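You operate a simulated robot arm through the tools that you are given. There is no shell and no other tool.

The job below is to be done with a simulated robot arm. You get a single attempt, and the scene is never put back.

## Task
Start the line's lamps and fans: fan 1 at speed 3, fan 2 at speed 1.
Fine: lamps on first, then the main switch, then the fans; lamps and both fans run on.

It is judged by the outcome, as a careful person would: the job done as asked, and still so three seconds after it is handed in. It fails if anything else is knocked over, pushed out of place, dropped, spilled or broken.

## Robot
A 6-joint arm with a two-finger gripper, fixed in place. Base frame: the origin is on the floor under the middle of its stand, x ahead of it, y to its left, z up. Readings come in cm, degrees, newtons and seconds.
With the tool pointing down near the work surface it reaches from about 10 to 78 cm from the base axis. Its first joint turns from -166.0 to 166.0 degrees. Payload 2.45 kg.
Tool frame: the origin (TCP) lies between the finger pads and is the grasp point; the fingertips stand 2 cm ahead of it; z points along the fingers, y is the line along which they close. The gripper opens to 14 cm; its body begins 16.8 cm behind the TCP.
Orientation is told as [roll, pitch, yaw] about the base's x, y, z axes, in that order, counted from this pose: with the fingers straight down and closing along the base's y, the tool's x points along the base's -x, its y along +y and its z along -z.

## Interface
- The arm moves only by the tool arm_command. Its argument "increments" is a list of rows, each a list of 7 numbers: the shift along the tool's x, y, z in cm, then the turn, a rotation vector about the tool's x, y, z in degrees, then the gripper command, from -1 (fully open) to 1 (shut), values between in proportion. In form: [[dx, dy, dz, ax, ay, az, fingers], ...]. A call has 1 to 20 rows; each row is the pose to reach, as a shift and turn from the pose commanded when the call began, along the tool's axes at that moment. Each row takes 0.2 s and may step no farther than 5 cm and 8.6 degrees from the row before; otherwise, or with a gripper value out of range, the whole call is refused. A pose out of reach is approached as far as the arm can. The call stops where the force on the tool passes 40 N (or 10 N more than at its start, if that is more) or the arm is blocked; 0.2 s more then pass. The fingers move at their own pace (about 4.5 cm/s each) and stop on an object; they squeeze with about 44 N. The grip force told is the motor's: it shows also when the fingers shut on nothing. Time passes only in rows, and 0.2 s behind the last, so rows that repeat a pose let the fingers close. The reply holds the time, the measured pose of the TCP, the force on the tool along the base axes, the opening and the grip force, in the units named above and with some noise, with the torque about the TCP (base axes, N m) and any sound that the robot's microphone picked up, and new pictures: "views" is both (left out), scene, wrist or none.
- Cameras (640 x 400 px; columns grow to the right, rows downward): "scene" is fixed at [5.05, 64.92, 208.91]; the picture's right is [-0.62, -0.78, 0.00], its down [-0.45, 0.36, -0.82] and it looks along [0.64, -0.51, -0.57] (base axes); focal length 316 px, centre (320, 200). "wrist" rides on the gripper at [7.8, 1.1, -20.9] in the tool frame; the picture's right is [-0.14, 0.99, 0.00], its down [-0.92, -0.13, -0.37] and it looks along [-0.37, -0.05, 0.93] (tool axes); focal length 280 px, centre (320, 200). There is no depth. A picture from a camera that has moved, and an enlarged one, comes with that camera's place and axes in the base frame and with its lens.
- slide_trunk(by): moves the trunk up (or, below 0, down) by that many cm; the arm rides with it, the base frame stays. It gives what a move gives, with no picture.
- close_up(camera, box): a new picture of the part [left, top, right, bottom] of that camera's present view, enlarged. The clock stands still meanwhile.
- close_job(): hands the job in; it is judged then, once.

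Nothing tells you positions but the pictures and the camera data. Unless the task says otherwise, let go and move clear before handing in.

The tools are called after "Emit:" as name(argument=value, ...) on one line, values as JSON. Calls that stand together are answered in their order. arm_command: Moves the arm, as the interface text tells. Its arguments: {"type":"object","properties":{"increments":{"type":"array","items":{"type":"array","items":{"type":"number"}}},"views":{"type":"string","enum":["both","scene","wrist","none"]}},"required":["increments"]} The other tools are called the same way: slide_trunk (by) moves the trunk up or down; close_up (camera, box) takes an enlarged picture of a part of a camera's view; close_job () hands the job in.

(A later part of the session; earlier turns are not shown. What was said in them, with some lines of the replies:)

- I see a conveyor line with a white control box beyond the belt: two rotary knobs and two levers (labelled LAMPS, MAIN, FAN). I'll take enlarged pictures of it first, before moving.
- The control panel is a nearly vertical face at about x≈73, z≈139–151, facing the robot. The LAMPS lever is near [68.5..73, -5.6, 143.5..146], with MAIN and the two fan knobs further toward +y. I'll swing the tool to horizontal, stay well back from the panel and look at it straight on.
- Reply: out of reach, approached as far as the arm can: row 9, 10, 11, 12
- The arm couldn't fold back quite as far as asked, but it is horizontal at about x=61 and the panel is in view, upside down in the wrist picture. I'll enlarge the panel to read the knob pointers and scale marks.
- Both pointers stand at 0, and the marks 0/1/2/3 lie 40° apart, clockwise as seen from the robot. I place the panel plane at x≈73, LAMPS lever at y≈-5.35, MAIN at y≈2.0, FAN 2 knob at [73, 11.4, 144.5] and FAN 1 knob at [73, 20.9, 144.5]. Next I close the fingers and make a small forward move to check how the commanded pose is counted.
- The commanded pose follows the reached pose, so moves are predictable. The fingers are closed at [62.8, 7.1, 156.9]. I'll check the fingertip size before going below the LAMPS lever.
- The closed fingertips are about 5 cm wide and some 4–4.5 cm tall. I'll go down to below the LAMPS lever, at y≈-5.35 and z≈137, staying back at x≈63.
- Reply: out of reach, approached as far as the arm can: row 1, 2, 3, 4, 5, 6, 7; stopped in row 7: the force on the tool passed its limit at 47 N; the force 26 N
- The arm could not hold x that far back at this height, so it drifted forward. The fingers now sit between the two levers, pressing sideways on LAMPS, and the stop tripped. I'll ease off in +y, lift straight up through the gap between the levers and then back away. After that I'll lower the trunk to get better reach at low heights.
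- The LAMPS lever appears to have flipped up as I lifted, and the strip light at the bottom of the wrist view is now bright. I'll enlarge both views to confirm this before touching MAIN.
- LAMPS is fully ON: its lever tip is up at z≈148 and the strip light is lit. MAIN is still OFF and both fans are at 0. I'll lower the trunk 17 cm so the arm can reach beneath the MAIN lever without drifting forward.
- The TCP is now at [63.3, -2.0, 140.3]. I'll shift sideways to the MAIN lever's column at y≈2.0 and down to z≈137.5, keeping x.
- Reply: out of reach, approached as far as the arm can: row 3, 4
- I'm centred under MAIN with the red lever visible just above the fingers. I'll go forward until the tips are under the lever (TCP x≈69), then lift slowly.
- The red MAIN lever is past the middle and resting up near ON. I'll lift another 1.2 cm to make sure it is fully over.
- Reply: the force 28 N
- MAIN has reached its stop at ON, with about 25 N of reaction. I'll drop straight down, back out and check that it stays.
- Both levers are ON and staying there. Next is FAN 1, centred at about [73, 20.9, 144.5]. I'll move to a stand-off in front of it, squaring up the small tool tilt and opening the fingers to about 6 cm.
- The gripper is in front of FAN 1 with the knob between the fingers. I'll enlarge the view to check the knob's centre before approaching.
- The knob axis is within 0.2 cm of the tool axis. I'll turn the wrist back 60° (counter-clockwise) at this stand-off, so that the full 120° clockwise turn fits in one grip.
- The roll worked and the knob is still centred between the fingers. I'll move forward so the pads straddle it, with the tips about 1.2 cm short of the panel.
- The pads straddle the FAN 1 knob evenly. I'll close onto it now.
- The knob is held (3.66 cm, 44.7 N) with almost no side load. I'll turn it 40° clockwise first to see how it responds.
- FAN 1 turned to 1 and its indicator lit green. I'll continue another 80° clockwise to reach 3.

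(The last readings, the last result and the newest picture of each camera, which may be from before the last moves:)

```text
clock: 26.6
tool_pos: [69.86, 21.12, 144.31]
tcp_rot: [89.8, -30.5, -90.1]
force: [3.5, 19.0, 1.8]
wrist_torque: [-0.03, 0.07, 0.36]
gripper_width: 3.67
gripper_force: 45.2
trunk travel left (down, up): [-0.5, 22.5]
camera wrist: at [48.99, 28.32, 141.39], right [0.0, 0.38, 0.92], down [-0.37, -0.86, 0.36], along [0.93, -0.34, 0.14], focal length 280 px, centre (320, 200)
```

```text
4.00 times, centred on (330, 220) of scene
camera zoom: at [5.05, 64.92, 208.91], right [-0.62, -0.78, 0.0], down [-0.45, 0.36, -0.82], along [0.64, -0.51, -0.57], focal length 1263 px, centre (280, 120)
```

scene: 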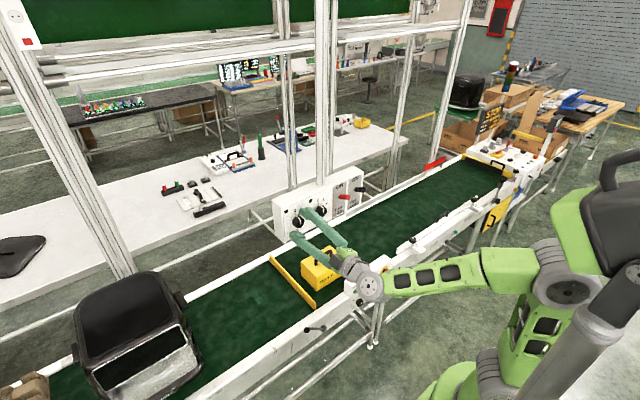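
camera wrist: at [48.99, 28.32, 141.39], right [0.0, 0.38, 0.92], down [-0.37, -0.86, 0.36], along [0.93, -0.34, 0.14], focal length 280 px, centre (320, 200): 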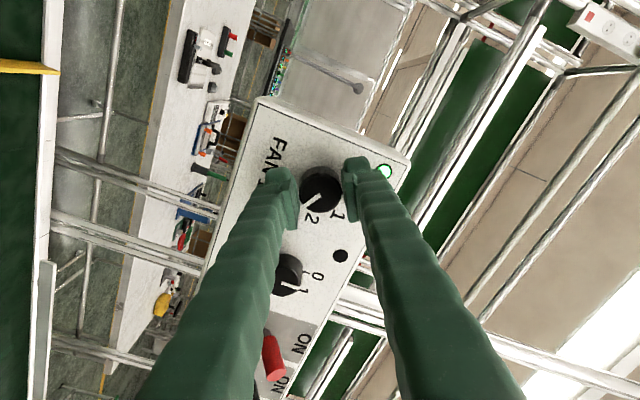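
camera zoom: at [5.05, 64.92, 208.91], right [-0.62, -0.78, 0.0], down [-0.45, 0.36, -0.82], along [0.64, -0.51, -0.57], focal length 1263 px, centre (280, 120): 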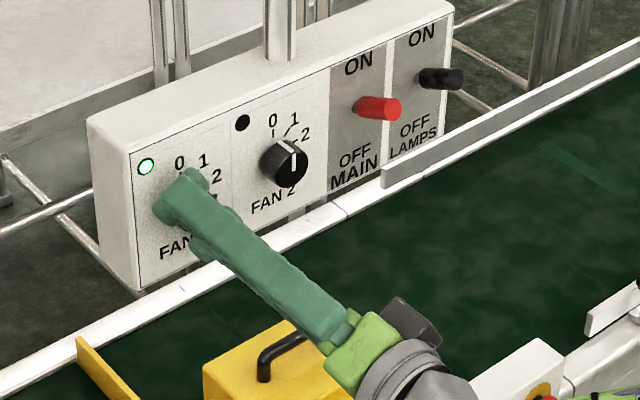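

The wrist has turned the full 120° (roll now +60°), so FAN 1 should be at 3, and its lamp is lit. I'll open the fingers and back straight out to check the pointer.

Emit:
arm_command(increments=[[0, 0, 0, 0, 0, 0, 0.5], [0, 0, 0, 0, 0, 0, 0.14], [0, 0, 0, 0, 0, 0, 0.14], [0, 0, -1.5, 0, 0, 0, 0.14], [0, 0, -3, 0, 0, 0, 0.14], [0, 0, -4.5, 0, 0, 0, 0.14], [0, 0, -6, 0, 0, 0, 0.14], [0, 0, -7, 0, 0, 0, 0.14]], views="both")

Emit:
close_up(camera="wrist", box=[220, 90, 420, 215])

Emit:
close_up(camera="scene", box=[260, 170, 400, 270])

```text
clock: 28.4
tool_pos: [62.76, 20.82, 144.4]
tcp_rot: [89.9, -30.3, -90.0]
force: [-0.1, 0.2, -0.6]
wrist_torque: [-0.01, 0.0, 0.01]
gripper_width: 6.02
gripper_force: 0.1
trunk travel left (down, up): [-0.5, 22.5]
camera wrist: at [41.95, 27.99, 141.53], right [0.0, 0.38, 0.92], down [-0.37, -0.86, 0.35], along [0.93, -0.34, 0.14], focal length 280 px, centre (320, 200)
```

scene: 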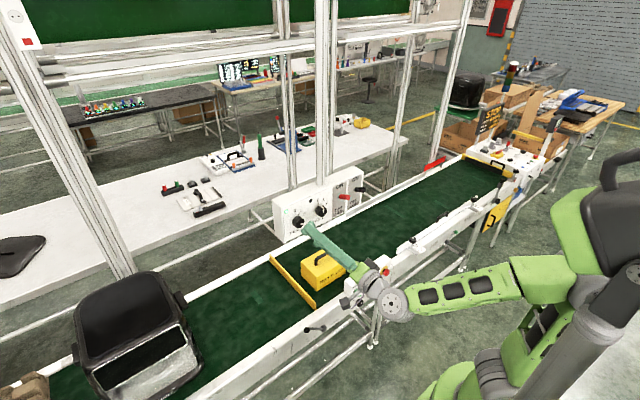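
wrist: 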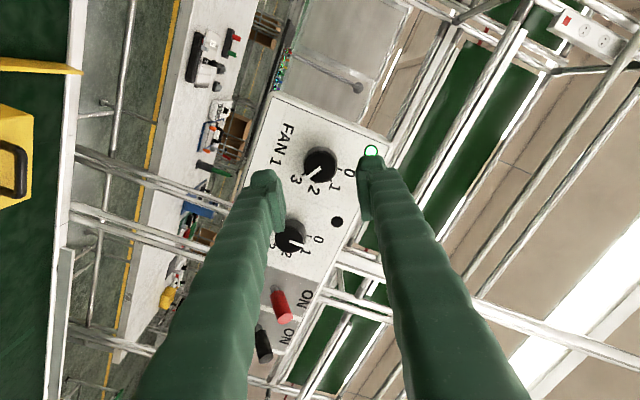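

```text
3.20 times, centred on (320, 152) of wrist
camera zoom: at [41.95, 27.99, 141.53], right [0.0, 0.38, 0.92], down [-0.37, -0.86, 0.35], along [0.93, -0.34, 0.14], focal length 897 px, centre (320, 352)
```

zoom: 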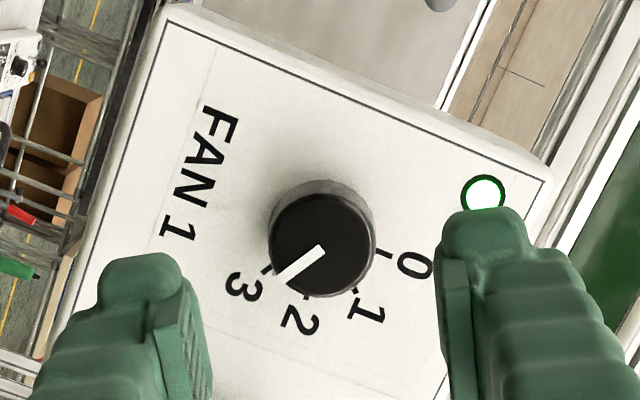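

```text
4.00 times, centred on (330, 220) of scene
camera zoom: at [5.05, 64.92, 208.91], right [-0.62, -0.78, 0.0], down [-0.45, 0.36, -0.82], along [0.64, -0.51, -0.57], focal length 1263 px, centre (280, 120)
```

zoom: 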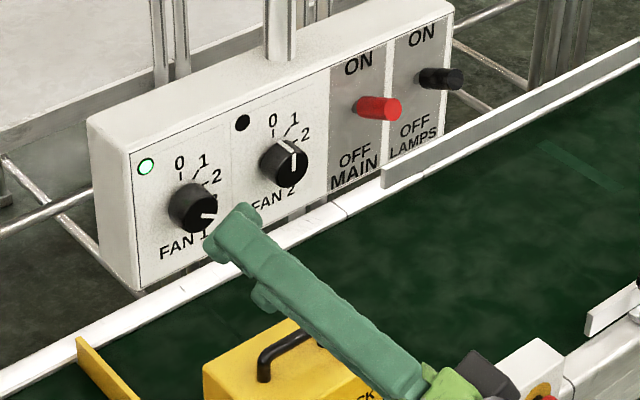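

FAN 1's pointer stands at 3, its lamp is green, and both levers are still ON. Next I slide over to FAN 2 (y≈11.45) and roll back 40°, so that a 40° turn sets it to 1.

Emit:
arm_command(increments=[[-1.36, -0.78, 0, 0, 0, -7, 0.2], [-2.72, -1.57, 0, 0, 0, -14, 0.2], [-4.07, -2.35, 0, 0, 0, -21, 0.2], [-5.43, -3.13, 0, 0, 0, -28, 0.2], [-6.8, -3.92, 0, 0, 0, -34, 0.2], [-8.14, -4.7, 0, 0, 0, -40, 0.2], [-8.14, -4.7, 0, 0, 0, -40, 0.2]], views="both")

Emit:
close_up(camera="wrist", box=[220, 90, 420, 215])

```text
clock: 30.0
tool_pos: [62.71, 11.43, 144.36]
tcp_rot: [89.7, -70.4, -89.6]
force: [-0.6, -0.8, -0.3]
wrist_torque: [-0.01, -0.02, -0.01]
gripper_width: 5.59
gripper_force: 0.0
trunk travel left (down, up): [-0.5, 22.5]
camera wrist: at [41.91, 14.91, 137.48], right [0.0, 0.89, 0.46], down [-0.37, -0.43, 0.83], along [0.93, -0.17, 0.32], focal length 280 px, centre (320, 200)
```

scene: 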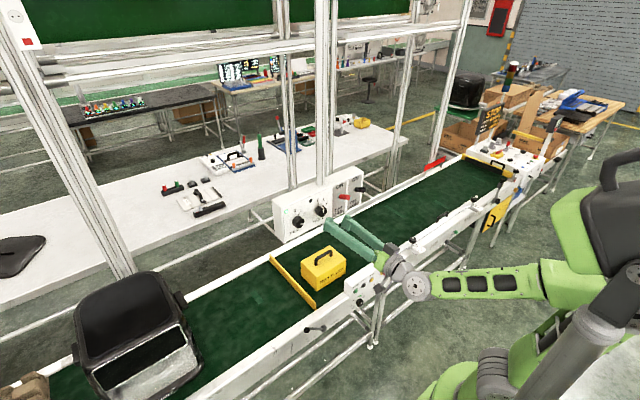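
wrist: 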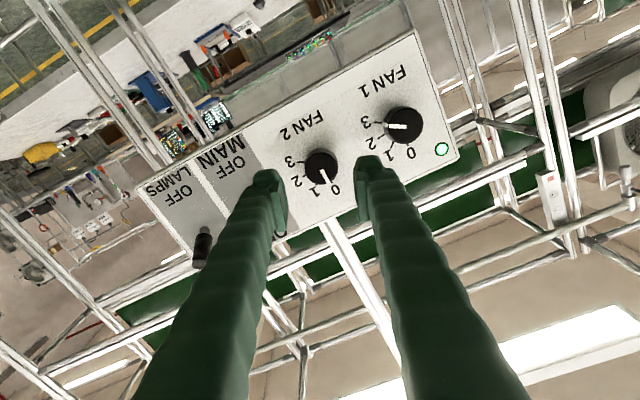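

```text
3.20 times, centred on (320, 152) of wrist
camera zoom: at [41.91, 14.91, 137.48], right [0.0, 0.89, 0.46], down [-0.37, -0.43, 0.83], along [0.93, -0.17, 0.32], focal length 897 px, centre (320, 352)
```

zoom: 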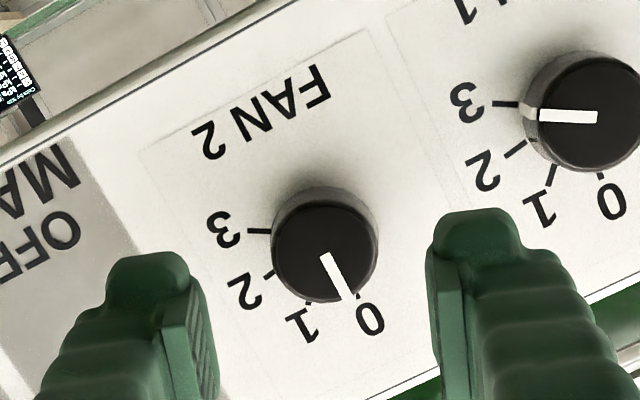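

FAN 2's knob is centred between the fingers the same way FAN 1's was. I'll move in so the pads straddle it, then close.

Emit:
arm_command(increments=[[0, 0, 1.5, 0, 0, 0, 0.2], [0, 0, 3, 0, 0, 0, 0.2], [0, 0, 4.5, 0, 0, 0, 0.2], [0, 0, 5.7, 0, 0, 0, 0.2], [0, 0, 6.5, 0, 0, 0, 0.2], [0, 0, 7.0, 0, 0, 0, 0.2], [0, 0, 7.0, 0, 0, 0, 0.2]], views="wrist")

Emit:
close_up(camera="scene", box=[260, 150, 400, 250])

Emit:
close_up(camera="wrist", box=[220, 90, 420, 215])

```text
clock: 31.6
tool_pos: [69.72, 11.42, 144.38]
tcp_rot: [89.7, -70.3, -89.7]
force: [-0.2, 0.0, 0.2]
wrist_torque: [-0.02, -0.05, 0.03]
gripper_width: 5.6
gripper_force: 0.0
trunk travel left (down, up): [-0.5, 22.5]
camera wrist: at [48.96, 14.99, 137.49], right [0.0, 0.89, 0.46], down [-0.37, -0.43, 0.82], along [0.93, -0.17, 0.32], focal length 280 px, centre (320, 200)
```

wrist: 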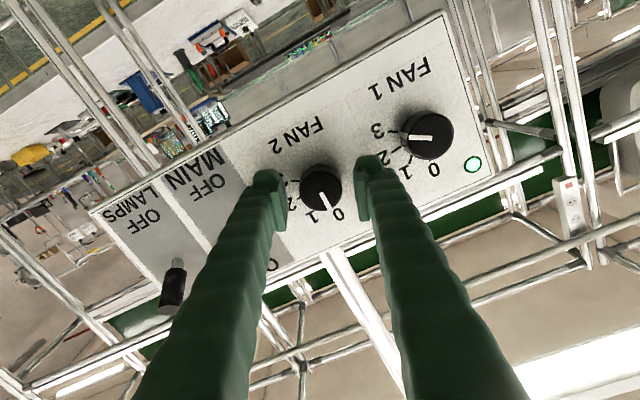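

```text
4.00 times, centred on (330, 200) of scene
camera zoom: at [5.05, 64.92, 208.91], right [-0.62, -0.78, 0.0], down [-0.45, 0.36, -0.82], along [0.64, -0.51, -0.57], focal length 1263 px, centre (280, 200)
```

zoom: 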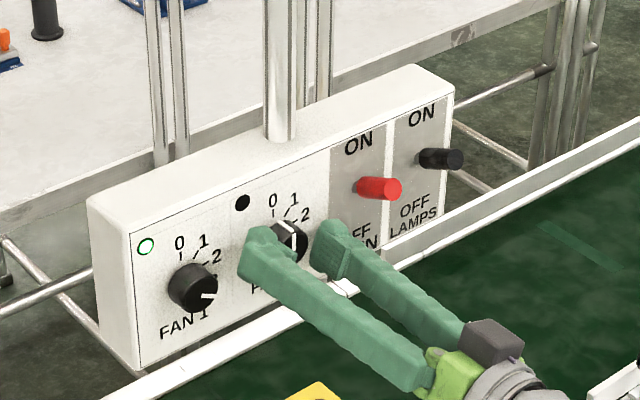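

```text
3.20 times, centred on (320, 152) of wrist
camera zoom: at [48.96, 14.99, 137.49], right [0.0, 0.89, 0.46], down [-0.37, -0.43, 0.82], along [0.93, -0.17, 0.32], focal length 897 px, centre (320, 352)
```

zoom: 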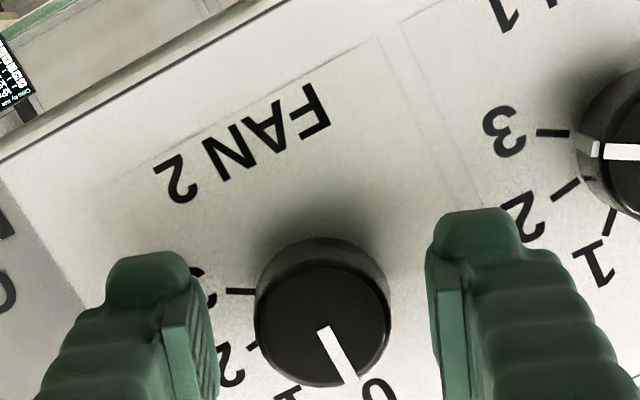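

The pads straddle the FAN 2 knob and nothing else is touched. I'll close, then turn 40° clockwise to 1.

Emit:
arm_command(increments=[[0, 0, 0, 0, 0, 0, 0.5], [0, 0, 0, 0, 0, 0, 1], [0, 0, 0, 0, 0, 0, 1], [0, 0, 0, 0, 0, 0, 1], [0, 0, 0, 0, 0, 7, 1], [0, 0, 0, 0, 0, 14, 1], [0, 0, 0, 0, 0, 21, 1], [0, 0, 0, 0, 0, 28, 1], [0, 0, 0, 0, 0, 34, 1], [0, 0, 0, 0, 0, 40, 1], [0, 0, 0, 0, 0, 40, 1]], views="wrist")

Emit:
close_up(camera="scene", box=[260, 150, 400, 250])

Emit:
close_up(camera="wrist", box=[220, 90, 420, 215])

```text
clock: 34.0
tool_pos: [69.8, 11.52, 144.47]
tcp_rot: [89.9, -30.2, -90.1]
force: [2.5, 3.8, 5.8]
wrist_torque: [0.0, -0.07, 0.05]
gripper_width: 3.64
gripper_force: 45.5
trunk travel left (down, up): [-0.5, 22.5]
camera wrist: at [48.96, 18.7, 141.5], right [0.0, 0.38, 0.92], down [-0.37, -0.86, 0.35], along [0.93, -0.34, 0.14], focal length 280 px, centre (320, 200)
```

wrist: 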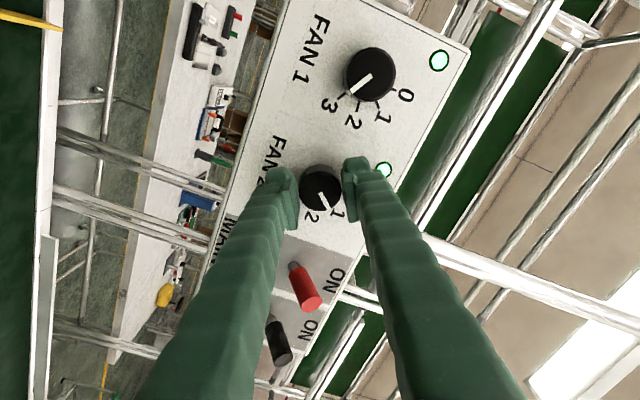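

```text
4.00 times, centred on (330, 200) of scene
camera zoom: at [5.05, 64.92, 208.91], right [-0.62, -0.78, 0.0], down [-0.45, 0.36, -0.82], along [0.64, -0.51, -0.57], focal length 1263 px, centre (280, 200)
```

zoom: 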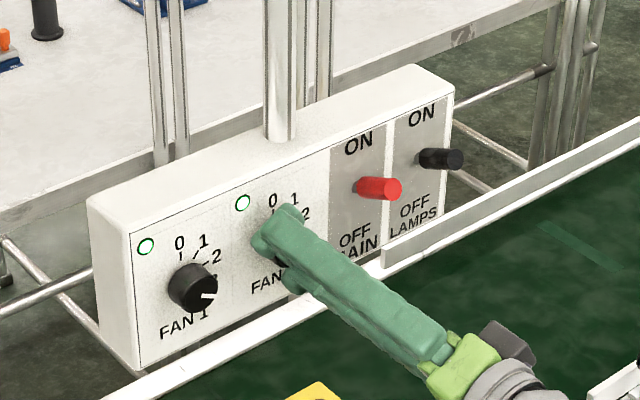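

```text
3.20 times, centred on (320, 152) of wrist
camera zoom: at [48.96, 18.7, 141.5], right [0.0, 0.38, 0.92], down [-0.37, -0.86, 0.35], along [0.93, -0.34, 0.14], focal length 897 px, centre (320, 352)
```

zoom: 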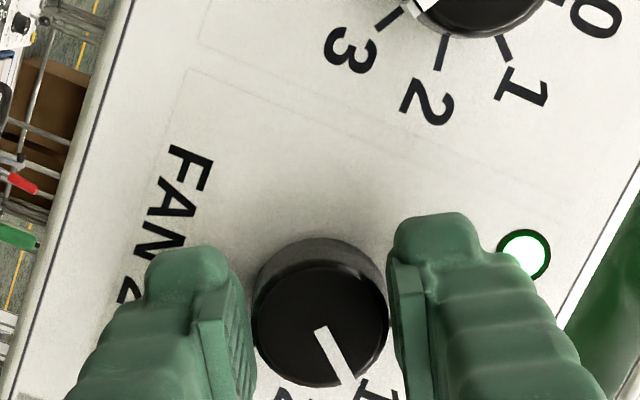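

FAN 2's lamp is now lit too, with its pointer at 1. I'll open, back straight out and wait a little to see that everything stays on.

Emit:
arm_command(increments=[[0, 0, 0, 0, 0, 0, 0.5], [0, 0, 0, 0, 0, 0, 0.2], [0, 0, 0, 0, 0, 0, 0.2], [0, 0, -1.5, 0, 0, 0, 0.2], [0, 0, -3, 0, 0, 0, 0.2], [0, 0, -4.5, 0, 0, 0, 0.2], [0, 0, -6, 0, 0, 0, 0.2], [0, 0, -7.2, 0, 0, 0, 0.2], [0, 0, -7.2, 0, 0, 0, 0.2], [0, 0, -7.2, 0, 0, 0, 0.2], [0, 0, -7.2, 0, 0, 0, 0.2], [0, 0, -7.2, 0, 0, 0, 0.2]], views="both")

Emit:
close_up(camera="wrist", box=[220, 40, 420, 165])

Emit:
close_up(camera="scene", box=[260, 150, 400, 250])

```text
clock: 36.6
tool_pos: [62.52, 11.45, 144.36]
tcp_rot: [89.9, -30.3, -90.1]
force: [-0.7, 0.2, -0.5]
wrist_torque: [-0.02, 0.01, -0.03]
gripper_width: 5.61
gripper_force: 0.1
trunk travel left (down, up): [-0.5, 22.5]
camera wrist: at [41.75, 18.62, 141.49], right [0.0, 0.38, 0.92], down [-0.37, -0.86, 0.35], along [0.93, -0.34, 0.14], focal length 280 px, centre (320, 200)
```

scene: 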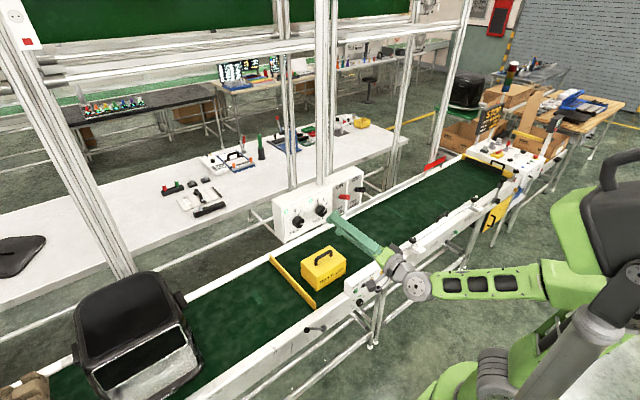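
wrist: 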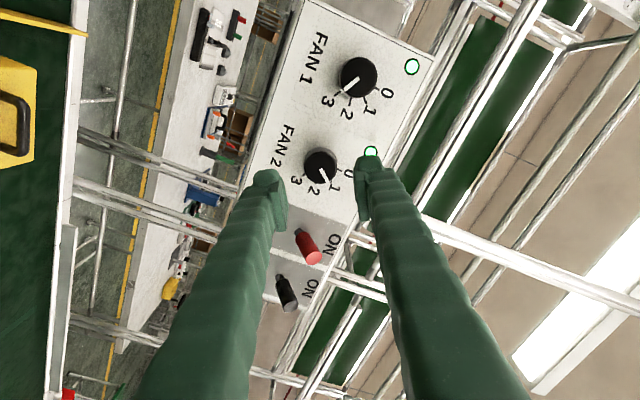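

```text
3.20 times, centred on (320, 102) of wrist
camera zoom: at [41.75, 18.62, 141.49], right [0.0, 0.38, 0.92], down [-0.37, -0.86, 0.35], along [0.93, -0.34, 0.14], focal length 897 px, centre (320, 512)
```

zoom: 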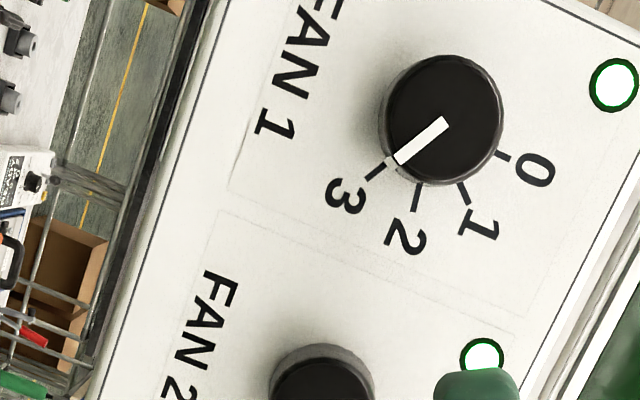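

```text
4.00 times, centred on (330, 200) of scene
camera zoom: at [5.05, 64.92, 208.91], right [-0.62, -0.78, 0.0], down [-0.45, 0.36, -0.82], along [0.64, -0.51, -0.57], focal length 1263 px, centre (280, 200)
```

zoom: 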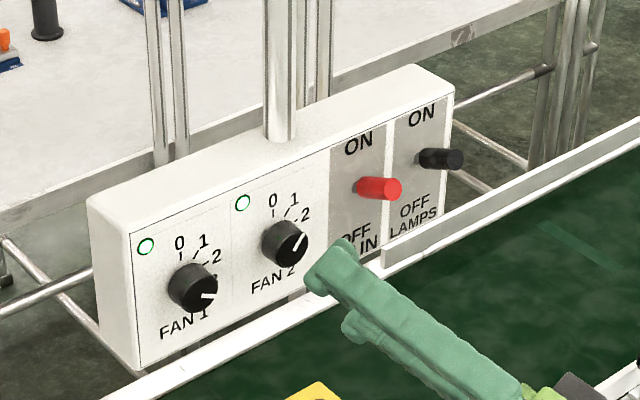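

FAN 1 reads 3, both fan lamps are green, and both levers are ON. I'll check FAN 2's pointer closely, then move clear and wait a few seconds to catch any trip.

Emit:
close_up(camera="wrist", box=[240, 110, 400, 210])

Emit:
close_up(camera="scene", box=[270, 180, 350, 240])

Emit:
arm_command(increments=[[0, 0, 0, 0, 0, -7.5, 0.2], [0, 0, 0, 0, 0, -15, 0.2], [0, 0, 0, 0, 0, -22.5, 0.2], [0, 0, 0, 0, 0, -30, 0.2], [0, 0, 0, 0, 0, -37.5, 0.2], [0, 0, 0, 0, 0, -45, 0.2], [0, 0, 0, 0, 0, -52.5, 0.2], [0, 0, 0, 0, 0, -60, 0.2], [0, 0, 0, 0, 0, -60, 0.2], [0, 0, 0, 0, 0, -60, 0.2], [0, 0, 0, 0, 0, -60, 0.2], [0, 0, 0, 0, 0, -60, 0.2], [0, 0, 0, 0, 0, -60, 0.2], [0, 0, 0, 0, 0, -60, 0.2], [0, 0, 0, 0, 0, -60, 0.2], [0, 0, 0, 0, 0, -60, 0.2]], views="both")

```text
4.00 times, centred on (320, 160) of wrist
camera zoom: at [41.75, 18.62, 141.49], right [0.0, 0.38, 0.92], down [-0.37, -0.86, 0.35], along [0.93, -0.34, 0.14], focal length 1122 px, centre (320, 360)
```

zoom: 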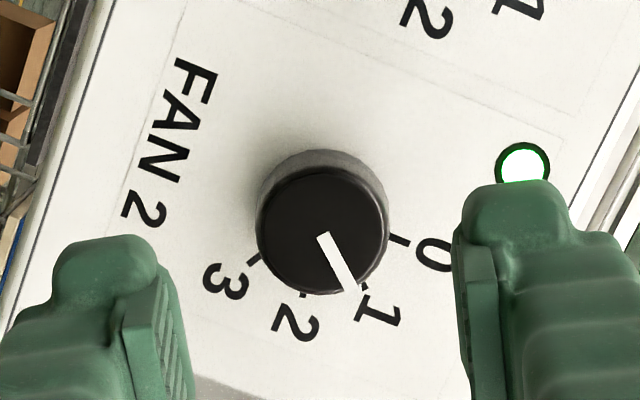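

```text
6.67 times, centred on (310, 210) of scene
camera zoom: at [5.05, 64.92, 208.91], right [-0.62, -0.78, 0.0], down [-0.45, 0.36, -0.82], along [0.64, -0.51, -0.57], focal length 2105 px, centre (387, 133)
```

zoom: 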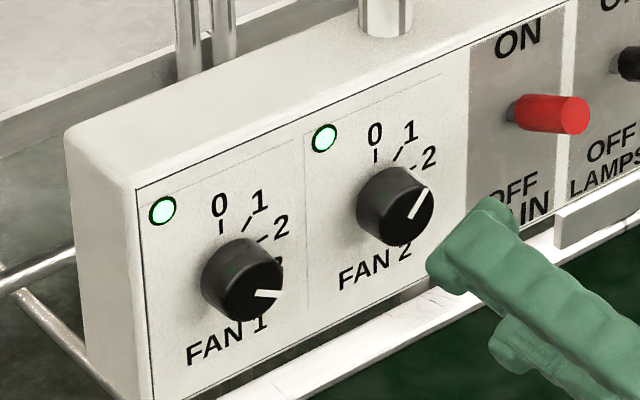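

```text
clock: 40.0
tool_pos: [62.57, 11.54, 144.33]
tcp_rot: [-66.9, -89.7, 66.9]
force: [0.2, -0.5, 0.6]
wrist_torque: [0.03, 0.01, 0.01]
gripper_width: 5.61
gripper_force: 0.0
trunk travel left (down, up): [-0.5, 22.5]
camera wrist: at [41.71, 12.39, 136.66], right [0.0, 0.99, 0.13], down [-0.37, -0.12, 0.92], along [0.93, -0.05, 0.36], focal length 280 px, centre (320, 200)
```

scene: 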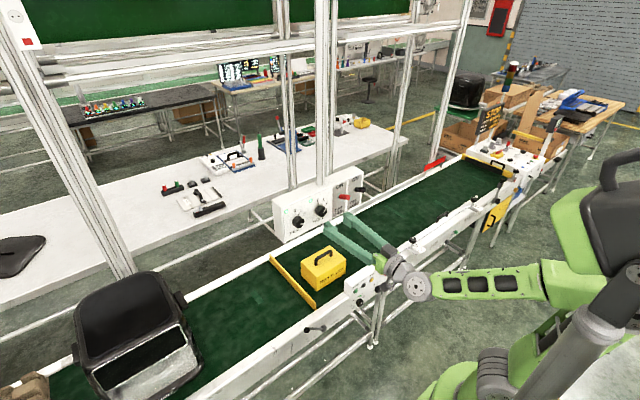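
wrist: 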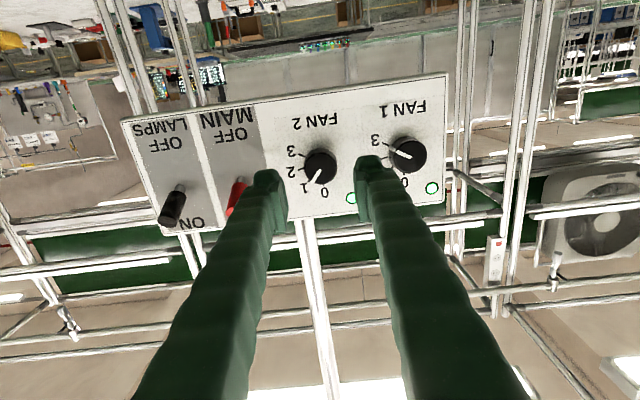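

Everything is holding: FAN 1 at 3, FAN 2 at 1, both green lamps lit, and both levers ON. I'll lift the arm well clear of the panel and take one last look before handing in.

Emit:
arm_command(increments=[[-1.5, 0, 0, 0, 0, 0, 0.2], [-3, 0, 0, 0, 0, 0, 0.2], [-5, 0, -0.3, 0, 0, 0, 0.2], [-7, 0, -0.6, 0, 0, 0, 0.2], [-9, 0, -0.9, 0, 0, 0, 0.2], [-11, 0, -1.2, 0, 0, 0, 0.2], [-13, 0, -1.5, 0, 0, 0, 0.2], [-13, 0, -1.5, 0, 0, 0, 0.2], [-13, 0, -1.5, 0, 0, 0, 0.2], [-13, 0, -1.5, 0, 0, 0, 0.2]], views="both")

Emit:
close_up(camera="scene", box=[260, 150, 400, 250])

```text
clock: 42.2
tool_pos: [61.07, 11.44, 157.37]
tcp_rot: [-68.0, -89.7, 67.8]
force: [0.3, 0.6, 0.5]
wrist_torque: [-0.01, -0.01, -0.01]
gripper_width: 5.63
gripper_force: 0.1
trunk travel left (down, up): [-0.5, 22.5]
camera wrist: at [40.23, 12.41, 149.67], right [0.0, 0.99, 0.13], down [-0.37, -0.12, 0.92], along [0.93, -0.05, 0.36], focal length 280 px, centre (320, 200)
```

scene: 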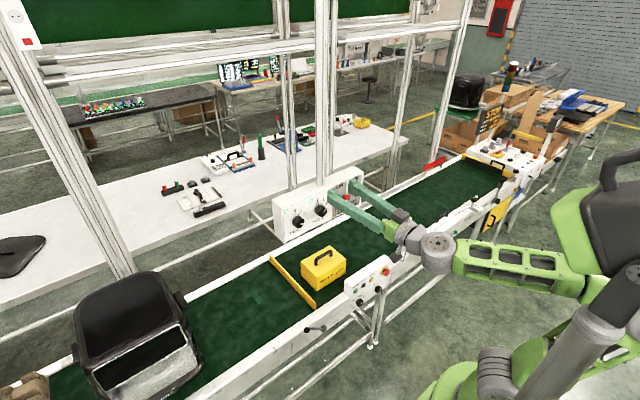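
wrist: 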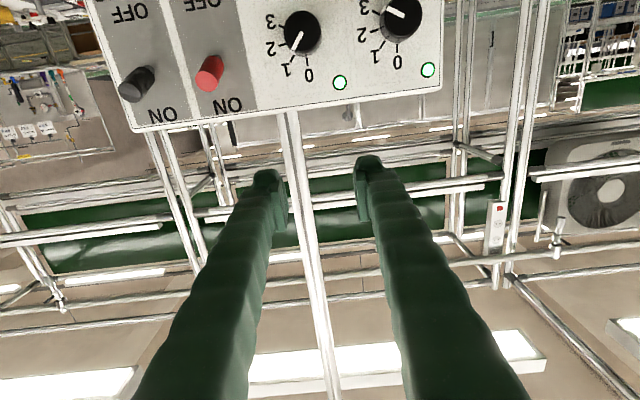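

```text
4.00 times, centred on (330, 200) of scene
camera zoom: at [5.05, 64.92, 208.91], right [-0.62, -0.78, 0.0], down [-0.45, 0.36, -0.82], along [0.64, -0.51, -0.57], focal length 1263 px, centre (280, 200)
```

zoom: 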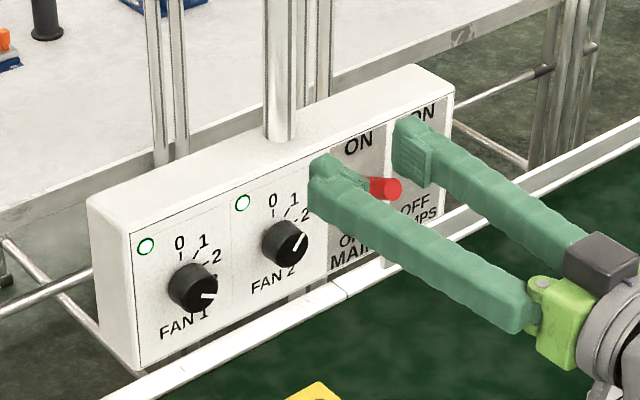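

The strip lights are lit, LAMPS and MAIN are ON, and FAN 1 at 3 and FAN 2 at 1 both show green. The arm is clear and touching nothing, so I'm handing the job in.

Emit:
close_job()

```text
The job is handed in.
```

The line's lamps and both fans are running, and I've handed the job in. Fan 1 is at speed 3 and fan 2 at speed 1, switched on in the order you gave: lamps, then main, then fans.

- **Last check before hand-in:** both levers were ON, the strip lights were lit and both fan indicators were green. Nothing had tripped about eight seconds after the last knob was set. I judged the fans by their indicators, because I couldn't see them turning.
- **Contact with the LAMPS lever:** on the first approach the arm couldn't hold its distance. It pressed sideways on the LAMPS lever with about 47 N before the stop tripped. As I lifted away, that lever flipped to ON, before MAIN was touched, so the order still held. It looked undamaged and stayed ON.

I lowered the trunk 17 cm to get under the MAIN lever and left it there. The arm is clear of the panel.
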